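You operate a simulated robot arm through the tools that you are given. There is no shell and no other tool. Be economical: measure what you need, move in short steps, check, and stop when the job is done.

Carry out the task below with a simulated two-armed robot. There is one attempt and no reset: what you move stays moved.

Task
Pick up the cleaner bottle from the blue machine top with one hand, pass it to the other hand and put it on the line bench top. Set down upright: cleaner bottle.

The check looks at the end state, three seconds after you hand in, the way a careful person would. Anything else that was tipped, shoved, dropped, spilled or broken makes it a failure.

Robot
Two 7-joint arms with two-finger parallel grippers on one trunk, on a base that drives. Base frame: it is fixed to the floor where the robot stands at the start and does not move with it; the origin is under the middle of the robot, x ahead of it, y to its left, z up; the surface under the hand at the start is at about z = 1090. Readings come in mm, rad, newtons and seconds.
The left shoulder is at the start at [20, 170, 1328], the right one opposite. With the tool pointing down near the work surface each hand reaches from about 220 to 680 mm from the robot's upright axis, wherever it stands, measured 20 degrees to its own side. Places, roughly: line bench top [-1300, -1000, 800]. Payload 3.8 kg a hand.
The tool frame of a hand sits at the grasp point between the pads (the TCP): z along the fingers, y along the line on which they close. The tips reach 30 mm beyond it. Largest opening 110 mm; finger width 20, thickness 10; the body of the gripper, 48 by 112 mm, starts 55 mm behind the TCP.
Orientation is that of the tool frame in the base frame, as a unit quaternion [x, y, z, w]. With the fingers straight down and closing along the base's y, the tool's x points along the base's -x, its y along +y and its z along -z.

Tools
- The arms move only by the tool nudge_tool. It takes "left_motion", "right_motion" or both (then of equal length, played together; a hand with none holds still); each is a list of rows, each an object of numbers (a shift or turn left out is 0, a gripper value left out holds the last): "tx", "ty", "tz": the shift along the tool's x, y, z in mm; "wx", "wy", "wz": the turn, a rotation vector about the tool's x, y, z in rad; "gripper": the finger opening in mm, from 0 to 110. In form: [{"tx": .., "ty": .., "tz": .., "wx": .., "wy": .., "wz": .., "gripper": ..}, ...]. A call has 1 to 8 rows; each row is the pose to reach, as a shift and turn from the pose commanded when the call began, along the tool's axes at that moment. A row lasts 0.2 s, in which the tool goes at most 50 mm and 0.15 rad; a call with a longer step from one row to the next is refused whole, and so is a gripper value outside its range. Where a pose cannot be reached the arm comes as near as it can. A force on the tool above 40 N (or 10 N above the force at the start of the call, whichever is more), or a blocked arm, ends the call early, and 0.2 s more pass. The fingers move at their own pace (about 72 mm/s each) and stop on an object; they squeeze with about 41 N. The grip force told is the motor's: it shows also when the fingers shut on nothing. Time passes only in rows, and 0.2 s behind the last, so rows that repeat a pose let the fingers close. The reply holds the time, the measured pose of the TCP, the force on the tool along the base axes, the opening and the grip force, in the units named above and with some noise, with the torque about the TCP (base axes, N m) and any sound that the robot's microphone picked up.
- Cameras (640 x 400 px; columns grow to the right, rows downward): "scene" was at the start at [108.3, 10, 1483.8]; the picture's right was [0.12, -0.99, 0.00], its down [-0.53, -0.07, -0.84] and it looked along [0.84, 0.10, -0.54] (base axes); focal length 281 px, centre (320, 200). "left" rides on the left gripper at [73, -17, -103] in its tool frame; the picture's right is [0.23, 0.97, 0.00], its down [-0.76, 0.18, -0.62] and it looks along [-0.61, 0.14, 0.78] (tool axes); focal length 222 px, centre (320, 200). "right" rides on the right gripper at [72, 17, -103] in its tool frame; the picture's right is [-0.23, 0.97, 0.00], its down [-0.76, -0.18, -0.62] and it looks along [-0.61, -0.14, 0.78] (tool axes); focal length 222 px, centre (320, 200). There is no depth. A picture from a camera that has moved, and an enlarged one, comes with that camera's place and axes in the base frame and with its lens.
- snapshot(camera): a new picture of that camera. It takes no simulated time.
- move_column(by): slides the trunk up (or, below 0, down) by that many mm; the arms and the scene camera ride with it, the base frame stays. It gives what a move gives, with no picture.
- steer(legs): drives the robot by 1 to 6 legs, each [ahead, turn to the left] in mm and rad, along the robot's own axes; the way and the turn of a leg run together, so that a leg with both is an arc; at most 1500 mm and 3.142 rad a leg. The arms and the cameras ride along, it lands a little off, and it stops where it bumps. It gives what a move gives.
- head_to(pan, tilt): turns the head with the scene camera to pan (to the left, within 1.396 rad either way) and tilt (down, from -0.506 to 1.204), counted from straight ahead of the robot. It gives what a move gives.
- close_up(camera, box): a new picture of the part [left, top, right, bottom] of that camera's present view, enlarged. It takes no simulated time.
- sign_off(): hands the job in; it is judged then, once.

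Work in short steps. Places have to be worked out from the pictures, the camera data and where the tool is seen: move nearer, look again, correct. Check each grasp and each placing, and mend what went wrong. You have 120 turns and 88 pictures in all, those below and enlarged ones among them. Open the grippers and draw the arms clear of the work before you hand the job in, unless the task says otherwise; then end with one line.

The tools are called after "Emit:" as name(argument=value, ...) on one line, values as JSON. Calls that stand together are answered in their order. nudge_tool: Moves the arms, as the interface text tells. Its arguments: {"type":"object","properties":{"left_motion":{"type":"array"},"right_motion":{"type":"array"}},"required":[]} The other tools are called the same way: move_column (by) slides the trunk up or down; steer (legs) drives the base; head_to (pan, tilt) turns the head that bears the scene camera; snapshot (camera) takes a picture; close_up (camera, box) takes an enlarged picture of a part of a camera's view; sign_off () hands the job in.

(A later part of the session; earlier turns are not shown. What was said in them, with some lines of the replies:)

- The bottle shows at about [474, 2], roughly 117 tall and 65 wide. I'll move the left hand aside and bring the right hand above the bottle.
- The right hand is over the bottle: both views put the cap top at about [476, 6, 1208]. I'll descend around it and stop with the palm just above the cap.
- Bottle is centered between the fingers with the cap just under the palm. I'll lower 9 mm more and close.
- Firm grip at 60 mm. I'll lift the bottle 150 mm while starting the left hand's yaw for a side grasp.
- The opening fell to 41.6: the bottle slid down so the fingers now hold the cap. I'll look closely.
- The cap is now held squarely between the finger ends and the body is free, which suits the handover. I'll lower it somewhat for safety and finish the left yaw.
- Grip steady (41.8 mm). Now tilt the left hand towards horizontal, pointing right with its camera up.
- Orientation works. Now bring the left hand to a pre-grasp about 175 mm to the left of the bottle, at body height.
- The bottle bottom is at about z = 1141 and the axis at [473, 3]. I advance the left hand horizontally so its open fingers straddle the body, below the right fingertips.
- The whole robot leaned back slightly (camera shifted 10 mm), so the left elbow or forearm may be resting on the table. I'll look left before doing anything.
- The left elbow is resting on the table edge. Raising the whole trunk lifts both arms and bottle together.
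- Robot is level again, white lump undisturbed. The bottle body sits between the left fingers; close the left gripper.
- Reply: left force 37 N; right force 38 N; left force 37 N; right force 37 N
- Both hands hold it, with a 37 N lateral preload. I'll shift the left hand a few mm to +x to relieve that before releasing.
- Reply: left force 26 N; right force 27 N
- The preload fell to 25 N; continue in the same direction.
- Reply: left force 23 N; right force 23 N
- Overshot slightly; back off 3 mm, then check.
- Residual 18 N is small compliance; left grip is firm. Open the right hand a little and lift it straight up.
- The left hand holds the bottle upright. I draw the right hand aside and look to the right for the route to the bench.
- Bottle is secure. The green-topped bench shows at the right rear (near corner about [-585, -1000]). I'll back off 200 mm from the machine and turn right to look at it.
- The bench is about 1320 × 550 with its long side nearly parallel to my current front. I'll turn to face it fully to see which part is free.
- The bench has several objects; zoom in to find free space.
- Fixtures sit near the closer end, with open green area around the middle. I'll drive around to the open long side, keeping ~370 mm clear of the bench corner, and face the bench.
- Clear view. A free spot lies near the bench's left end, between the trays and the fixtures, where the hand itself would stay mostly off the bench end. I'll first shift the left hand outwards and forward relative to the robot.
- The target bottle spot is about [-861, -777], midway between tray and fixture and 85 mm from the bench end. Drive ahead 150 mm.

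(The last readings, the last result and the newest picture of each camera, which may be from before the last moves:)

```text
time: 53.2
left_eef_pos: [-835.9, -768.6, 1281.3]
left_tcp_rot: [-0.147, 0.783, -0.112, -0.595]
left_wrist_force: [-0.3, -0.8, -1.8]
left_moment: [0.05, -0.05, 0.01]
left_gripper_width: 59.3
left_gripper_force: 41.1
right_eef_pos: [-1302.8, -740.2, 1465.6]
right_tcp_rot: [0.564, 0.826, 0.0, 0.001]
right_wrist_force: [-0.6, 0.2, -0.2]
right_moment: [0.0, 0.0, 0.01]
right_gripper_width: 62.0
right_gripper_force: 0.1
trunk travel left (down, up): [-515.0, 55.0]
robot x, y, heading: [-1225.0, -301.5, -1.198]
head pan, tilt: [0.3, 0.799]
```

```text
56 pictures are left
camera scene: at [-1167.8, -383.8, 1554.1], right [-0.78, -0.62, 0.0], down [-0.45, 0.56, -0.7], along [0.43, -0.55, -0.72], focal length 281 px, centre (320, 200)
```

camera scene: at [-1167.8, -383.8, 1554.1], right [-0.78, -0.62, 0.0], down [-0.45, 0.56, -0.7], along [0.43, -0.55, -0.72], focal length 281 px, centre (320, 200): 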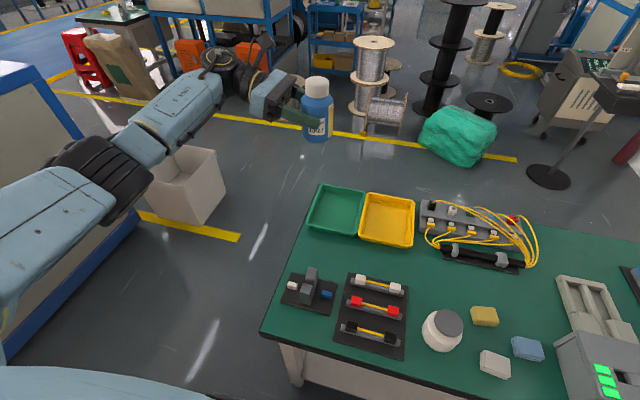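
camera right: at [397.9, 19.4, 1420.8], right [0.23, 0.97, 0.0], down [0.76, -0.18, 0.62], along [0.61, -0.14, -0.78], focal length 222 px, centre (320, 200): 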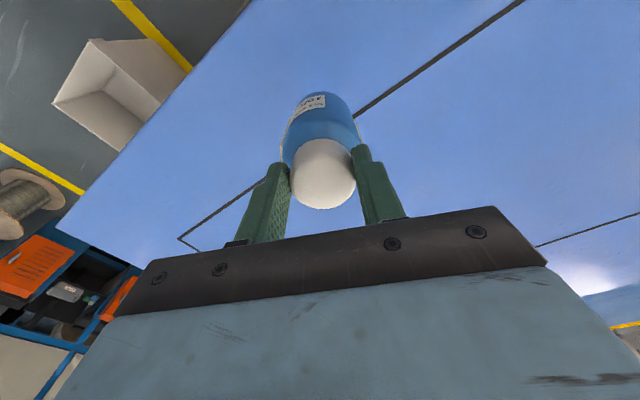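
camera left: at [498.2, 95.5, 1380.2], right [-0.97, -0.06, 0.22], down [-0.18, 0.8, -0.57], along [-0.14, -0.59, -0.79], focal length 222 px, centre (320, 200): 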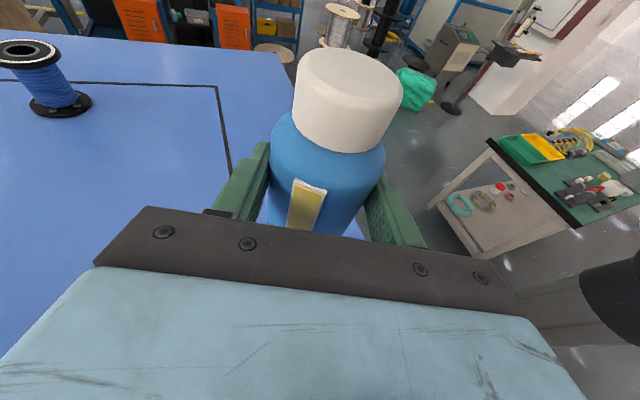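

Hand is in line. Lower the trunk in stages, first 270 mm.

Emit:
move_column(by=-270)

Emit:
snapshot(camera="scene")

Emit:
snapshot(camera="left")

```text
time: 55.9
left_eef_pos: [-836.6, -768.2, 1012.7]
left_tcp_rot: [-0.147, 0.782, -0.112, -0.595]
left_wrist_force: [-0.1, -0.1, -2.0]
left_moment: [0.01, -0.01, 0.01]
left_gripper_width: 59.5
left_gripper_force: 41.3
right_eef_pos: [-1301.3, -740.8, 1195.8]
right_tcp_rot: [0.565, 0.825, 0.0, 0.0]
right_wrist_force: [-0.5, 0.8, -0.1]
right_moment: [-0.03, 0.01, 0.0]
right_gripper_width: 62.0
right_gripper_force: 0.0
trunk travel left (down, up): [-245.0, 325.0]
robot x, y, heading: [-1224.8, -300.4, -1.199]
head pan, tilt: [0.3, 0.799]
```

```text
55 pictures are left
camera scene: at [-1167.7, -383.8, 1284.1], right [-0.78, -0.62, 0.0], down [-0.45, 0.56, -0.7], along [0.43, -0.55, -0.72], focal length 281 px, centre (320, 200)
```

scene: 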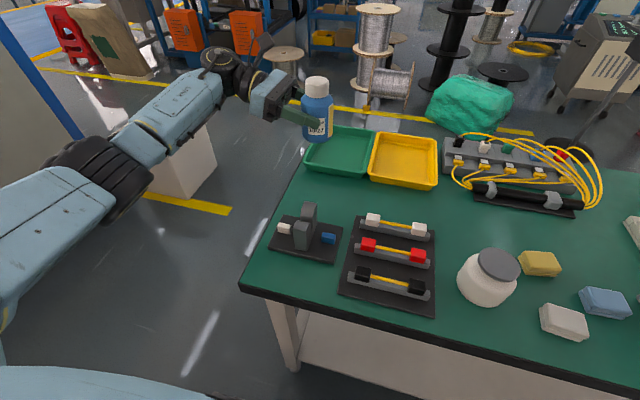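

```text
54 pictures are left
camera left: at [-754.4, -755.2, 1109.8], right [-0.41, 0.89, 0.22], down [0.68, 0.46, -0.57], along [-0.6, -0.08, -0.79], focal length 222 px, centre (320, 200)
```

left: 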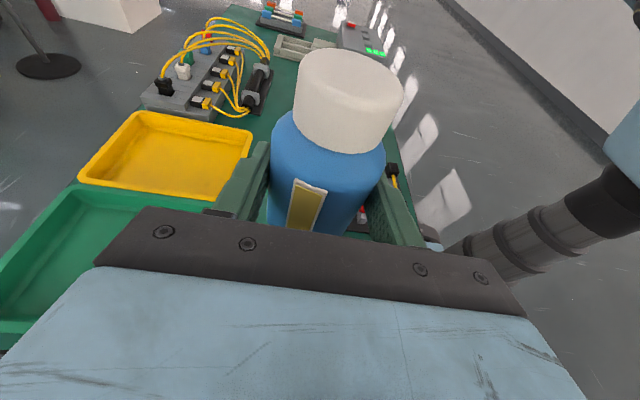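

Refined estimate: free strip centre calls for shifting ~13 mm back and ~19 mm right. I'll do that and lower 125 mm more.

Emit:
nudge_tool(left_motion=[{"tx": 3, "ty": 7, "tz": 9}, {"tx": 5, "ty": 13, "tz": 18}, {"tx": 5, "ty": 13, "tz": 18}])

Emit:
move_column(by=-120)

Emit:
snapshot(camera="scene")

Emit:
snapshot(camera="left")

```text
time: 56.7
left_eef_pos: [-860.1, -762.5, 1011.7]
left_tcp_rot: [-0.147, 0.782, -0.112, -0.595]
left_wrist_force: [-0.6, -0.3, -2.0]
left_moment: [0.01, 0.0, -0.02]
left_gripper_width: 59.2
left_gripper_force: 40.8
right_eef_pos: [-1302.3, -741.1, 1195.6]
right_tcp_rot: [0.565, 0.825, 0.0, 0.0]
right_wrist_force: [1.2, -0.4, 0.0]
right_moment: [0.0, 0.01, 0.0]
right_gripper_width: 62.1
right_gripper_force: 0.0
trunk travel left (down, up): [-245.0, 325.0]
robot x, y, heading: [-1226.4, -301.7, -1.202]
head pan, tilt: [0.3, 0.799]
```

```text
time: 58.2
left_eef_pos: [-859.3, -763.5, 892.7]
left_tcp_rot: [-0.148, 0.783, -0.112, -0.594]
left_wrist_force: [-0.3, -1.0, -2.7]
left_moment: [0.04, -0.05, 0.0]
left_gripper_width: 59.5
left_gripper_force: 41.3
right_eef_pos: [-1302.8, -740.9, 1076.3]
right_tcp_rot: [0.565, 0.825, 0.0, 0.0]
right_wrist_force: [0.4, -1.3, 0.2]
right_moment: [0.01, 0.0, 0.02]
right_gripper_width: 62.1
right_gripper_force: 0.0
trunk travel left (down, up): [-125.0, 445.0]
robot x, y, heading: [-1224.9, -303.4, -1.2]
head pan, tilt: [0.3, 0.799]
```

```text
53 pictures are left
camera scene: at [-1167.8, -383.7, 1164.1], right [-0.78, -0.62, 0.0], down [-0.45, 0.56, -0.7], along [0.43, -0.55, -0.72], focal length 281 px, centre (320, 200)
```

scene: 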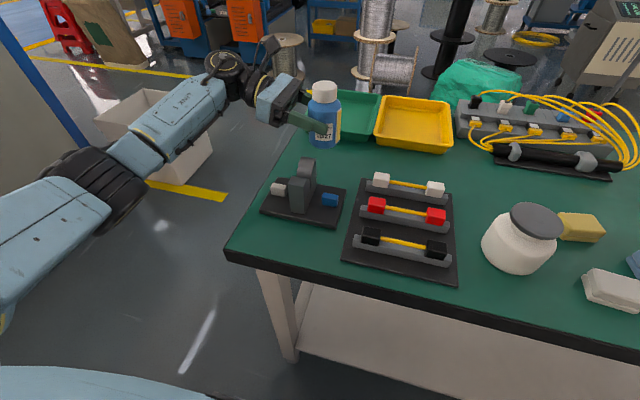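

```text
52 pictures are left
camera left: at [-777.3, -748.8, 989.8], right [-0.41, 0.89, 0.22], down [0.68, 0.46, -0.57], along [-0.6, -0.08, -0.79], focal length 222 px, centre (320, 200)
```

left: 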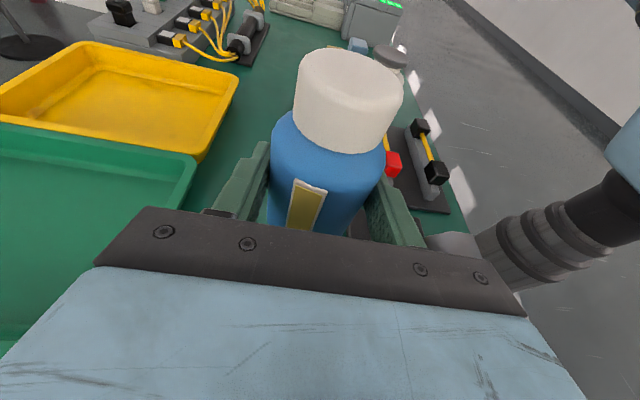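

Looks centred between tray and fixture. Zoom to check the clearances beside the hand.

Emit:
close_up(camera="scene", box=[240, 60, 400, 220])

Emit:
close_up(camera="left", box=[160, 100, 520, 300])

```text
2.50 times, centred on (320, 140) of scene
camera zoom: at [-1167.8, -383.7, 1164.1], right [-0.78, -0.62, 0.0], down [-0.45, 0.56, -0.7], along [0.43, -0.55, -0.72], focal length 703 px, centre (320, 350)
```

zoom: 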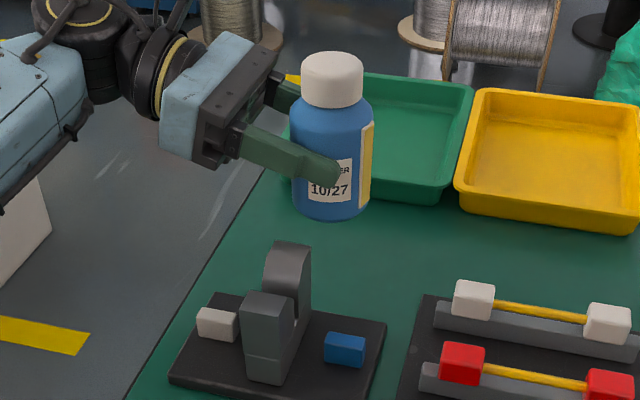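

```text
1.78 times, centred on (340, 200) of left
camera zoom: at [-777.3, -748.8, 989.8], right [-0.41, 0.89, 0.22], down [0.68, 0.46, -0.57], along [-0.6, -0.08, -0.79], focal length 395 px, centre (284, 200)
```

zoom: 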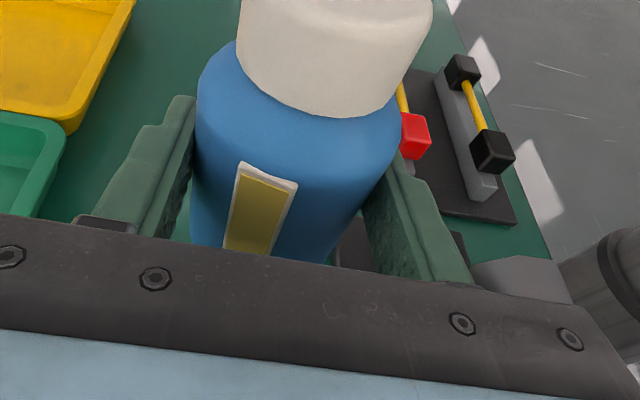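

Clearances of ~30 mm each side. Lower by arm 32 mm, then creep down.

Emit:
nudge_tool(left_motion=[{"tx": -10, "tz": 2.8}, {"tx": -20, "tz": 5.6}, {"tx": -30, "tz": 8.3}, {"tx": -30, "tz": 8.3}])

Emit:
close_up(camera="scene", box=[240, 60, 400, 220])

```text
time: 59.2
left_eef_pos: [-860.6, -761.9, 862.4]
left_tcp_rot: [-0.148, 0.783, -0.112, -0.594]
left_wrist_force: [-0.7, -1.2, -3.1]
left_moment: [0.01, -0.04, -0.02]
left_gripper_width: 59.5
left_gripper_force: 41.1
right_eef_pos: [-1302.4, -739.6, 1075.8]
right_tcp_rot: [0.565, 0.825, 0.0, 0.0]
right_wrist_force: [0.2, -0.6, -0.5]
right_moment: [0.01, -0.01, 0.01]
right_gripper_width: 61.6
right_gripper_force: 0.0
trunk travel left (down, up): [-125.0, 445.0]
robot x, y, heading: [-1221.0, -299.2, -1.2]
head pan, tilt: [0.3, 0.799]
```

```text
2.50 times, centred on (320, 140) of scene
camera zoom: at [-1167.7, -383.8, 1164.0], right [-0.78, -0.62, 0.0], down [-0.45, 0.56, -0.7], along [0.43, -0.55, -0.72], focal length 703 px, centre (320, 350)
```

zoom: 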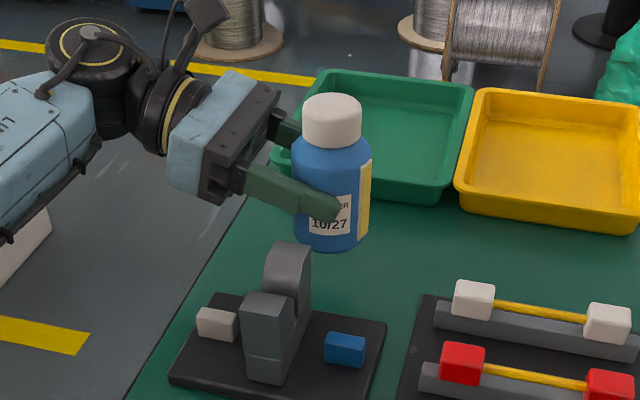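

Creep down in small steps watching the force.

Emit:
nudge_tool(left_motion=[{"tx": -3, "tz": 0.8}, {"tx": -6, "tz": 1.6}, {"tx": -8, "tz": 2.2}, {"tx": -8, "tz": 2.2}])

```text
time: 60.2
left_eef_pos: [-859.4, -762.3, 853.1]
left_tcp_rot: [-0.148, 0.782, -0.113, -0.595]
left_wrist_force: [-0.5, 0.2, -2.2]
left_moment: [0.01, -0.03, 0.04]
left_gripper_width: 59.4
left_gripper_force: 41.5
right_eef_pos: [-1302.5, -740.0, 1075.2]
right_tcp_rot: [0.564, 0.826, 0.0, 0.001]
right_wrist_force: [-0.1, 0.3, 0.2]
right_moment: [0.03, -0.02, 0.01]
right_gripper_width: 62.1
right_gripper_force: 0.1
trunk travel left (down, up): [-125.0, 445.0]
robot x, y, heading: [-1226.5, -300.1, -1.197]
head pan, tilt: [0.3, 0.799]
```

No contact yet (weight still carried).

Emit:
nudge_tool(left_motion=[{"tx": -2, "tz": 0.5}, {"tx": -4, "tz": 1.1}, {"tx": -4, "tz": 1.1}])

```text
time: 61.0
left_eef_pos: [-859.2, -762.7, 848.4]
left_tcp_rot: [-0.148, 0.782, -0.112, -0.595]
left_wrist_force: [0.1, -0.6, -1.7]
left_moment: [-0.01, -0.03, -0.05]
left_gripper_width: 59.7
left_gripper_force: 40.9
right_eef_pos: [-1302.9, -739.4, 1075.6]
right_tcp_rot: [0.564, 0.826, 0.0, 0.0]
right_wrist_force: [-0.7, 0.6, -0.5]
right_moment: [-0.04, 0.0, -0.01]
right_gripper_width: 61.7
right_gripper_force: 0.1
trunk travel left (down, up): [-125.0, 445.0]
robot x, y, heading: [-1224.7, -298.9, -1.197]
head pan, tilt: [0.3, 0.799]
```

Emit:
close_up(camera="scene", box=[280, 90, 380, 170])

Emit:
nudge_tool(left_motion=[{"tx": -2, "tz": 0.5}, {"tx": -3, "tz": 0.8}, {"tx": -3, "tz": 0.8}])

```text
5.00 times, centred on (330, 130) of scene
camera zoom: at [-1167.7, -383.8, 1164.0], right [-0.78, -0.62, 0.0], down [-0.45, 0.56, -0.7], along [0.43, -0.55, -0.72], focal length 1406 px, centre (270, 550)
```

zoom: 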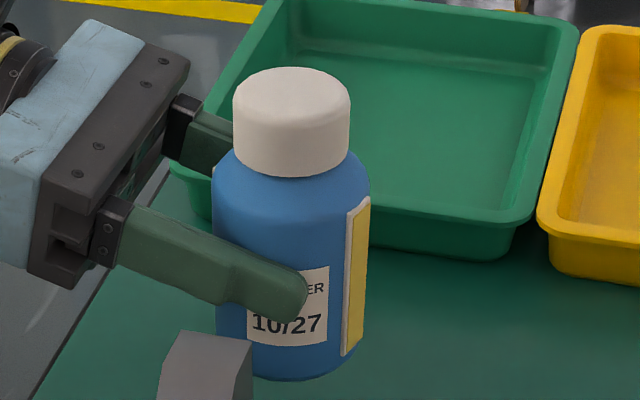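

```text
time: 61.8
left_eef_pos: [-859.9, -763.3, 845.1]
left_tcp_rot: [-0.147, 0.782, -0.111, -0.595]
left_wrist_force: [0.1, 0.5, -1.9]
left_moment: [0.03, -0.01, 0.01]
left_gripper_width: 59.4
left_gripper_force: 41.3
right_eef_pos: [-1302.7, -741.2, 1075.8]
right_tcp_rot: [0.564, 0.825, 0.0, 0.001]
right_wrist_force: [0.1, 0.5, -0.1]
right_moment: [0.02, -0.02, 0.04]
right_gripper_width: 62.0
right_gripper_force: 0.1
trunk travel left (down, up): [-125.0, 445.0]
robot x, y, heading: [-1220.7, -302.8, -1.201]
head pan, tilt: [0.3, 0.799]
```

Image says the bottom is within a few mm of the top. Continue in 2 mm steps.

Emit:
nudge_tool(left_motion=[{"tx": -1, "tz": 0.3}, {"tx": -2, "tz": 0.5}, {"tx": -2, "tz": 0.5}])

Emit:
nudge_tool(left_motion=[{"tx": -1, "tz": 0.3}, {"tx": -2, "tz": 0.5}, {"tx": -2, "tz": 0.5}])

```text
time: 62.6
left_eef_pos: [-859.4, -762.9, 843.0]
left_tcp_rot: [-0.148, 0.782, -0.112, -0.595]
left_wrist_force: [-0.7, 0.8, -2.0]
left_moment: [0.05, 0.0, -0.01]
left_gripper_width: 59.6
left_gripper_force: 41.6
right_eef_pos: [-1302.7, -740.2, 1074.6]
right_tcp_rot: [0.564, 0.826, 0.001, 0.001]
right_wrist_force: [0.5, -0.6, 0.2]
right_moment: [0.02, 0.02, 0.0]
right_gripper_width: 62.1
right_gripper_force: 0.0
trunk travel left (down, up): [-125.0, 445.0]
robot x, y, heading: [-1222.3, -298.8, -1.2]
head pan, tilt: [0.3, 0.799]
```

```text
time: 63.4
left_eef_pos: [-859.7, -762.9, 839.6]
left_tcp_rot: [-0.147, 0.782, -0.112, -0.595]
left_wrist_force: [0.5, -0.7, -2.4]
left_moment: [-0.02, -0.05, -0.01]
left_gripper_width: 59.4
left_gripper_force: 41.0
right_eef_pos: [-1302.3, -739.9, 1075.3]
right_tcp_rot: [0.564, 0.825, 0.001, 0.001]
right_wrist_force: [0.1, 0.2, 0.8]
right_moment: [0.01, 0.01, -0.02]
right_gripper_width: 62.1
right_gripper_force: 0.1
trunk travel left (down, up): [-125.0, 445.0]
robot x, y, heading: [-1226.4, -298.5, -1.194]
head pan, tilt: [0.3, 0.799]
```

Still free. Look again at the bottle bottom.

Emit:
close_up(camera="scene", box=[280, 90, 380, 170])

```text
5.00 times, centred on (330, 130) of scene
camera zoom: at [-1167.7, -383.8, 1164.0], right [-0.78, -0.62, 0.0], down [-0.45, 0.56, -0.7], along [0.43, -0.55, -0.72], focal length 1406 px, centre (270, 550)
```

zoom: 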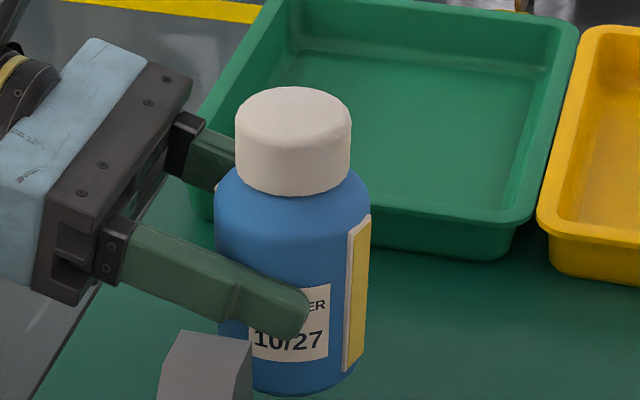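

It's still moving with the hand, no contact; the bench top must be slightly lower than nominal. Continue creeping.

Emit:
nudge_tool(left_motion=[{"tx": -1, "tz": 0.3}, {"tx": -2, "tz": 0.5}, {"tx": -3, "tz": 0.8}, {"tx": -3, "tz": 0.8}])

Emit:
nudge_tool(left_motion=[{"tx": -1, "tz": 0.3}, {"tx": -2, "tz": 0.5}, {"tx": -2, "tz": 0.5}])

```text
time: 64.4
left_eef_pos: [-860.6, -763.7, 837.9]
left_tcp_rot: [-0.148, 0.782, -0.112, -0.595]
left_wrist_force: [0.3, 0.5, -2.3]
left_moment: [-0.04, -0.01, -0.03]
left_gripper_width: 59.6
left_gripper_force: 40.8
right_eef_pos: [-1300.8, -739.8, 1075.7]
right_tcp_rot: [0.565, 0.825, 0.0, 0.0]
right_wrist_force: [0.8, -0.2, -0.4]
right_moment: [0.0, 0.02, 0.01]
right_gripper_width: 62.1
right_gripper_force: 0.2
trunk travel left (down, up): [-125.0, 445.0]
robot x, y, heading: [-1222.1, -296.9, -1.198]
head pan, tilt: [0.3, 0.799]
```

```text
time: 65.2
left_eef_pos: [-859.5, -764.0, 835.6]
left_tcp_rot: [-0.146, 0.782, -0.111, -0.595]
left_wrist_force: [-0.3, -0.6, -2.7]
left_moment: [0.0, -0.06, -0.04]
left_gripper_width: 59.4
left_gripper_force: 41.1
right_eef_pos: [-1302.6, -740.7, 1075.6]
right_tcp_rot: [0.564, 0.826, -0.001, 0.0]
right_wrist_force: [0.5, -0.6, 0.1]
right_moment: [-0.01, 0.0, -0.01]
right_gripper_width: 62.0
right_gripper_force: 0.0
trunk travel left (down, up): [-125.0, 445.0]
robot x, y, heading: [-1225.2, -298.5, -1.201]
head pan, tilt: [0.3, 0.799]
```

Continue creeping; wrist load is still the bottle's weight only.

Emit:
nudge_tool(left_motion=[{"tx": -1, "tz": 0.3}, {"tx": -2, "tz": 0.5}, {"tx": -3, "tz": 0.8}, {"tx": -3, "tz": 0.8}])

Emit:
close_up(camera="scene", box=[270, 90, 390, 190])

Emit:
snapshot(camera="left")

```text
time: 66.2
left_eef_pos: [-858.5, -762.4, 834.0]
left_tcp_rot: [-0.148, 0.783, -0.112, -0.594]
left_wrist_force: [0.2, -0.3, -0.8]
left_moment: [0.02, -0.04, -0.03]
left_gripper_width: 59.3
left_gripper_force: 41.2
right_eef_pos: [-1302.6, -739.3, 1075.3]
right_tcp_rot: [0.564, 0.826, 0.0, 0.0]
right_wrist_force: [1.4, -0.3, 0.2]
right_moment: [0.01, -0.02, 0.02]
right_gripper_width: 61.8
right_gripper_force: 0.0
trunk travel left (down, up): [-125.0, 445.0]
robot x, y, heading: [-1224.7, -297.2, -1.197]
head pan, tilt: [0.3, 0.799]
```

```text
4.00 times, centred on (330, 140) of scene
camera zoom: at [-1167.7, -383.8, 1164.0], right [-0.78, -0.62, 0.0], down [-0.45, 0.56, -0.7], along [0.43, -0.55, -0.72], focal length 1125 px, centre (280, 440)
```

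zoom: 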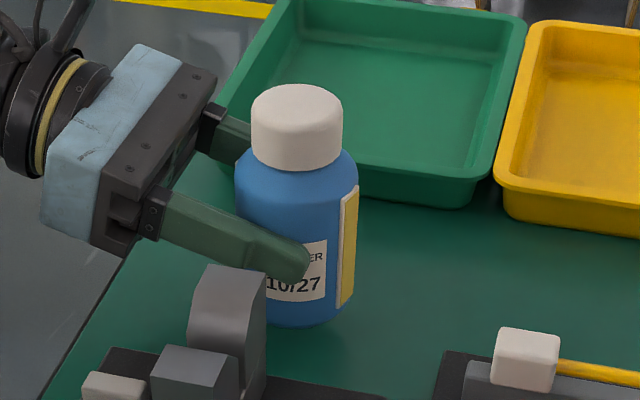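

```text
45 pictures are left
camera left: at [-777.1, -748.6, 930.6], right [-0.41, 0.88, 0.22], down [0.68, 0.46, -0.57], along [-0.6, -0.08, -0.79], focal length 222 px, centre (320, 200)
```

left: 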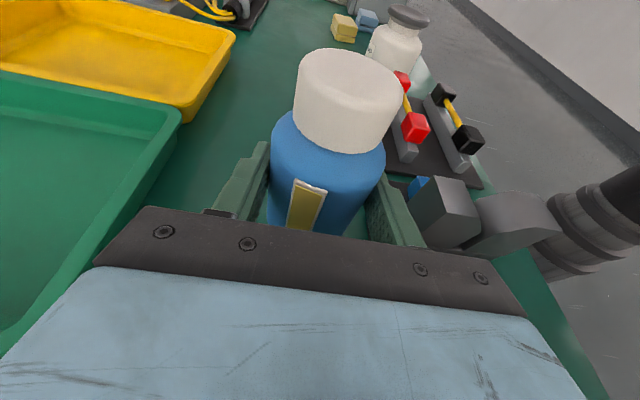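

Triangulating the tray rim suggests the bench top is nearer 760 than 800, so there is still ~20 mm to go. The grey arch is ~25 mm from the hand on the near side, so I'll shift 10 mm away from it while lowering 8 mm.

Emit:
nudge_tool(left_motion=[{"ty": -5}, {"ty": -10}, {"tx": -2, "ty": -10, "tz": 0.5}, {"tx": -4, "ty": -10, "tz": 1.1}, {"tx": -6, "ty": -10, "tz": 1.6}, {"tx": -8, "ty": -10, "tz": 2.2}])

Emit:
close_up(camera="scene", box=[270, 90, 390, 190])

```text
time: 67.6
left_eef_pos: [-854.9, -771.4, 823.1]
left_tcp_rot: [-0.148, 0.782, -0.112, -0.595]
left_wrist_force: [0.3, -0.6, -2.5]
left_moment: [0.04, -0.02, 0.0]
left_gripper_width: 59.5
left_gripper_force: 40.6
right_eef_pos: [-1301.9, -740.8, 1076.0]
right_tcp_rot: [0.564, 0.825, 0.001, 0.0]
right_wrist_force: [0.3, -0.5, 0.4]
right_moment: [0.0, 0.0, -0.03]
right_gripper_width: 62.1
right_gripper_force: 0.1
trunk travel left (down, up): [-125.0, 445.0]
robot x, y, heading: [-1224.0, -299.7, -1.2]
head pan, tilt: [0.3, 0.799]
```

```text
4.00 times, centred on (330, 140) of scene
camera zoom: at [-1167.7, -383.8, 1164.0], right [-0.78, -0.62, 0.0], down [-0.45, 0.56, -0.7], along [0.43, -0.55, -0.72], focal length 1125 px, centre (280, 440)
```

zoom: 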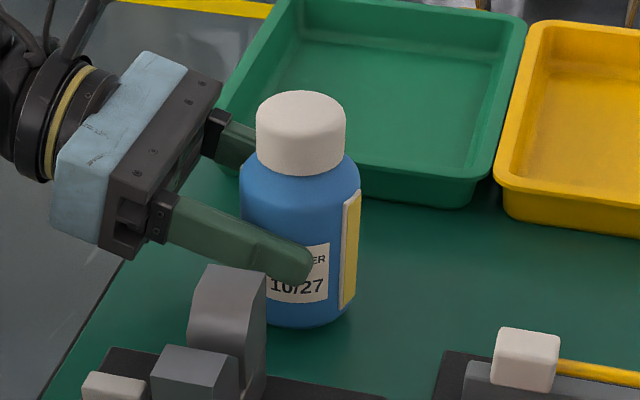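

Still free. Continue creeping down.

Emit:
nudge_tool(left_motion=[{"tx": -1, "tz": 0.3}, {"tx": -2, "tz": 0.5}, {"tx": -3, "tz": 0.8}, {"tx": -4, "tz": 1.1}, {"tx": -4, "tz": 1.1}])

Emit:
nudge_tool(left_motion=[{"tx": -1, "tz": 0.3}, {"tx": -2, "tz": 0.5}, {"tx": -3, "tz": 0.8}, {"tx": -3, "tz": 0.8}])

```text
time: 68.8
left_eef_pos: [-855.2, -771.6, 819.7]
left_tcp_rot: [-0.147, 0.782, -0.111, -0.595]
left_wrist_force: [0.0, 0.0, -2.2]
left_moment: [0.03, -0.02, 0.0]
left_gripper_width: 59.3
left_gripper_force: 41.5
right_eef_pos: [-1302.1, -742.0, 1075.7]
right_tcp_rot: [0.565, 0.825, 0.0, 0.0]
right_wrist_force: [0.4, -0.4, -0.9]
right_moment: [-0.03, -0.04, 0.0]
right_gripper_width: 62.0
right_gripper_force: 0.1
trunk travel left (down, up): [-125.0, 445.0]
robot x, y, heading: [-1226.9, -298.2, -1.2]
head pan, tilt: [0.3, 0.799]
```

```text
time: 69.8
left_eef_pos: [-855.0, -771.2, 816.1]
left_tcp_rot: [-0.146, 0.782, -0.11, -0.596]
left_wrist_force: [-1.0, 0.0, -1.8]
left_moment: [-0.02, -0.01, -0.02]
left_gripper_width: 59.5
left_gripper_force: 40.9
right_eef_pos: [-1301.8, -741.6, 1074.7]
right_tcp_rot: [0.564, 0.826, 0.001, -0.001]
right_wrist_force: [0.4, 0.3, 0.6]
right_moment: [-0.02, 0.04, -0.01]
right_gripper_width: 62.0
right_gripper_force: 0.0
trunk travel left (down, up): [-125.0, 445.0]
robot x, y, heading: [-1224.4, -302.0, -1.195]
head pan, tilt: [0.3, 0.799]
```

Emit:
nudge_tool(left_motion=[{"tx": -1, "tz": 0.3}, {"tx": -2, "tz": 0.5}, {"tx": -3, "tz": 0.8}, {"tx": -3, "tz": 0.8}])

Emit:
close_up(camera="scene", box=[270, 90, 390, 190])

```text
time: 70.8
left_eef_pos: [-854.9, -770.7, 816.3]
left_tcp_rot: [-0.148, 0.782, -0.114, -0.595]
left_wrist_force: [3.9, -4.8, 5.0]
left_moment: [-0.11, -0.08, -0.01]
left_gripper_width: 59.4
left_gripper_force: 40.6
right_eef_pos: [-1302.3, -740.4, 1076.4]
right_tcp_rot: [0.564, 0.826, 0.0, 0.0]
right_wrist_force: [0.4, 0.5, 0.2]
right_moment: [0.02, -0.02, -0.02]
right_gripper_width: 61.8
right_gripper_force: 0.0
trunk travel left (down, up): [-125.0, 445.0]
robot x, y, heading: [-1226.2, -299.7, -1.202]
head pan, tilt: [0.3, 0.799]
```

```text
4.00 times, centred on (330, 140) of scene
camera zoom: at [-1167.7, -383.9, 1164.1], right [-0.78, -0.62, 0.0], down [-0.45, 0.56, -0.7], along [0.43, -0.55, -0.72], focal length 1125 px, centre (280, 440)
```

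zoom: 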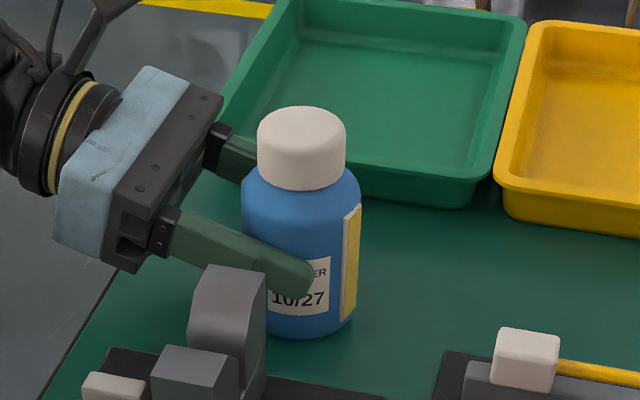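

Contact: the vertical load turned to +5 N. Press 1 mm more, then open the fingers modestly.

Emit:
nudge_tool(left_motion=[{"tx": -1, "tz": 0.2}, {"tx": -1, "tz": 0.2}])

Emit:
nudge_tool(left_motion=[{"gripper": 64}, {"gripper": 70}, {"gripper": 80}, {"gripper": 80}])

Emit:
close_up(camera="scene", box=[270, 90, 390, 190])

Emit:
snapshot(camera="left")

```text
time: 71.4
left_eef_pos: [-855.7, -770.1, 816.4]
left_tcp_rot: [-0.145, 0.781, -0.113, -0.596]
left_wrist_force: [6.0, -7.0, 20.3]
left_moment: [0.17, -0.15, -0.05]
left_gripper_width: 59.7
left_gripper_force: 41.1
right_eef_pos: [-1303.8, -739.0, 1077.0]
right_tcp_rot: [0.565, 0.825, 0.0, 0.0]
right_wrist_force: [0.9, 0.3, -0.6]
right_moment: [0.0, 0.03, 0.0]
right_gripper_width: 61.8
right_gripper_force: 0.0
trunk travel left (down, up): [-125.0, 445.0]
robot x, y, heading: [-1225.5, -298.5, -1.198]
head pan, tilt: [0.3, 0.799]
```

```text
time: 72.4
left_eef_pos: [-856.4, -771.1, 811.0]
left_tcp_rot: [-0.148, 0.782, -0.112, -0.594]
left_wrist_force: [-0.5, 0.2, -0.4]
left_moment: [-0.02, 0.0, -0.03]
left_gripper_width: 79.8
left_gripper_force: 0.1
right_eef_pos: [-1302.0, -740.5, 1075.7]
right_tcp_rot: [0.564, 0.826, 0.0, -0.001]
right_wrist_force: [-0.1, -0.2, -0.6]
right_moment: [-0.04, -0.02, -0.03]
right_gripper_width: 61.9
right_gripper_force: 0.1
trunk travel left (down, up): [-125.0, 445.0]
robot x, y, heading: [-1224.5, -297.6, -1.195]
head pan, tilt: [0.3, 0.799]
```

```text
4.00 times, centred on (330, 140) of scene
camera zoom: at [-1167.8, -383.7, 1164.0], right [-0.78, -0.62, 0.0], down [-0.45, 0.56, -0.7], along [0.43, -0.55, -0.72], focal length 1125 px, centre (280, 440)
```

zoom: 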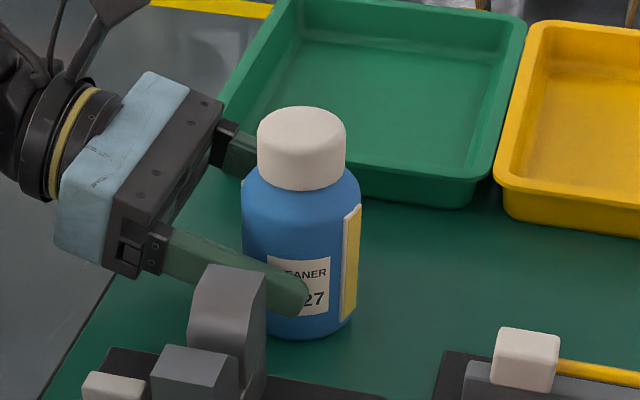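

```text
41 pictures are left
camera left: at [-773.5, -757.2, 910.2], right [-0.41, 0.89, 0.22], down [0.68, 0.46, -0.57], along [-0.6, -0.08, -0.79], focal length 222 px, centre (320, 200)
```

left: 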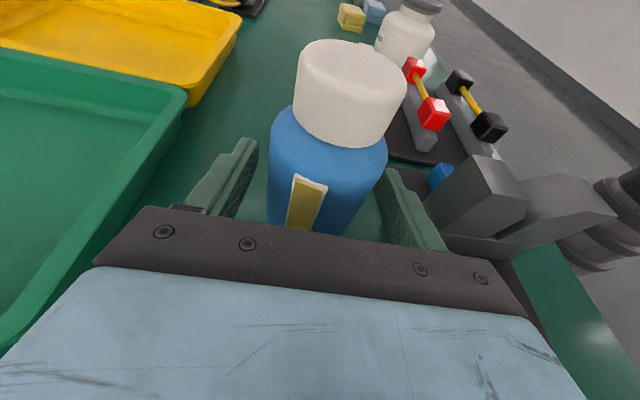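

Released and standing upright. Withdraw the left hand straight back along its fingers.

Emit:
nudge_tool(left_motion=[{"tz": -15}, {"tz": -40}, {"tz": -75}, {"tz": -110}, {"tz": -150}, {"tz": -150}])

Emit:
snapshot(camera="scene")

Emit:
close_up(camera="scene", box=[250, 80, 410, 230])

```text
time: 73.8
left_eef_pos: [-722.7, -718.4, 854.8]
left_tcp_rot: [-0.147, 0.782, -0.112, -0.595]
left_wrist_force: [-0.6, 1.0, 0.3]
left_moment: [0.02, -0.02, 0.04]
left_gripper_width: 80.3
left_gripper_force: 0.0
left hand out of reach, approached as far as the arm can: row 5
right_eef_pos: [-1302.5, -740.4, 1075.0]
right_tcp_rot: [0.564, 0.826, -0.001, 0.0]
right_wrist_force: [-0.2, -0.3, 0.6]
right_moment: [-0.02, 0.02, -0.06]
right_gripper_width: 62.0
right_gripper_force: 0.1
trunk travel left (down, up): [-125.0, 445.0]
robot x, y, heading: [-1227.3, -301.8, -1.204]
head pan, tilt: [0.3, 0.799]
```

```text
40 pictures are left
camera scene: at [-1167.9, -383.8, 1164.0], right [-0.78, -0.62, 0.0], down [-0.45, 0.56, -0.7], along [0.43, -0.55, -0.72], focal length 281 px, centre (320, 200)
```

scene: 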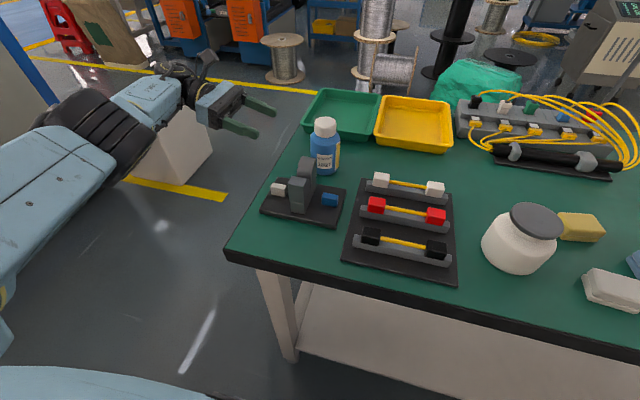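

```text
2.67 times, centred on (330, 155) of scene
camera zoom: at [-1167.9, -383.8, 1164.0], right [-0.78, -0.62, 0.0], down [-0.45, 0.56, -0.7], along [0.43, -0.55, -0.72], focal length 750 px, centre (293, 320)
```

zoom: 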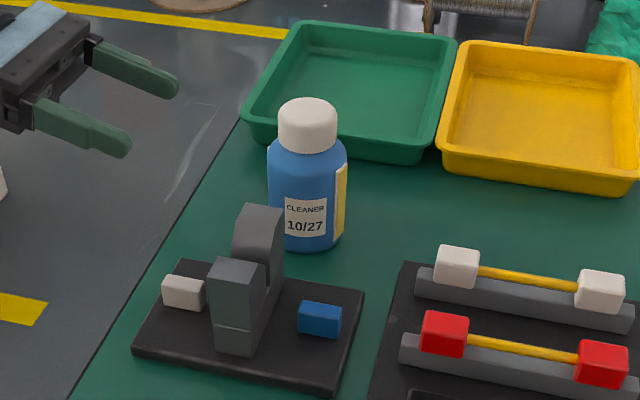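

The bottle stands upright alone, everything else undisturbed. Open both grippers and raise the trunk to be clear.

Emit:
nudge_tool(left_motion=[{"gripper": 110}, {"gripper": 110}], right_motion=[{"gripper": 110}, {"gripper": 110}])

Emit:
move_column(by=150)

Emit:
snapshot(camera="scene")

```text
time: 74.4
left_eef_pos: [-721.7, -718.2, 855.3]
left_tcp_rot: [-0.147, 0.782, -0.112, -0.595]
left_wrist_force: [-0.3, -0.1, -1.3]
left_moment: [-0.05, -0.01, -0.03]
left_gripper_width: 109.8
left_gripper_force: 0.0
right_eef_pos: [-1303.6, -740.0, 1075.6]
right_tcp_rot: [0.564, 0.826, 0.0, -0.001]
right_wrist_force: [0.4, 0.3, -0.7]
right_moment: [-0.04, 0.02, -0.01]
right_gripper_width: 110.0
right_gripper_force: 0.0
trunk travel left (down, up): [-125.0, 445.0]
robot x, y, heading: [-1225.3, -299.5, -1.198]
head pan, tilt: [0.3, 0.799]
```

```text
time: 76.2
left_eef_pos: [-722.7, -719.0, 1005.3]
left_tcp_rot: [-0.148, 0.783, -0.112, -0.594]
left_wrist_force: [-0.4, 0.1, 0.0]
left_moment: [0.0, 0.0, 0.0]
left_gripper_width: 110.0
left_gripper_force: 0.1
right_eef_pos: [-1302.1, -740.0, 1224.7]
right_tcp_rot: [0.564, 0.826, 0.001, 0.001]
right_wrist_force: [0.3, -0.8, 0.9]
right_moment: [-0.01, 0.0, 0.0]
right_gripper_width: 109.9
right_gripper_force: 0.0
trunk travel left (down, up): [-275.0, 295.0]
robot x, y, heading: [-1222.6, -301.4, -1.196]
head pan, tilt: [0.3, 0.799]
```

```text
38 pictures are left
camera scene: at [-1167.8, -383.8, 1313.9], right [-0.78, -0.62, 0.0], down [-0.45, 0.56, -0.7], along [0.43, -0.55, -0.72], focal length 281 px, centre (320, 200)
```

scene: 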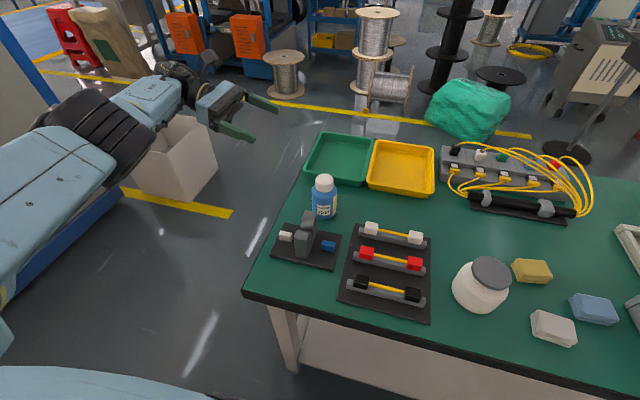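

Bottle upright on the bench, arms clear, grippers open: hand in.

Emit:
sign_off()

```text
The job is handed in.
```

I picked the cleaner bottle up with the right hand, passed it to the left, and set it upright on the line bench top. The last pictures show it standing alone with nothing else on the bench moved.
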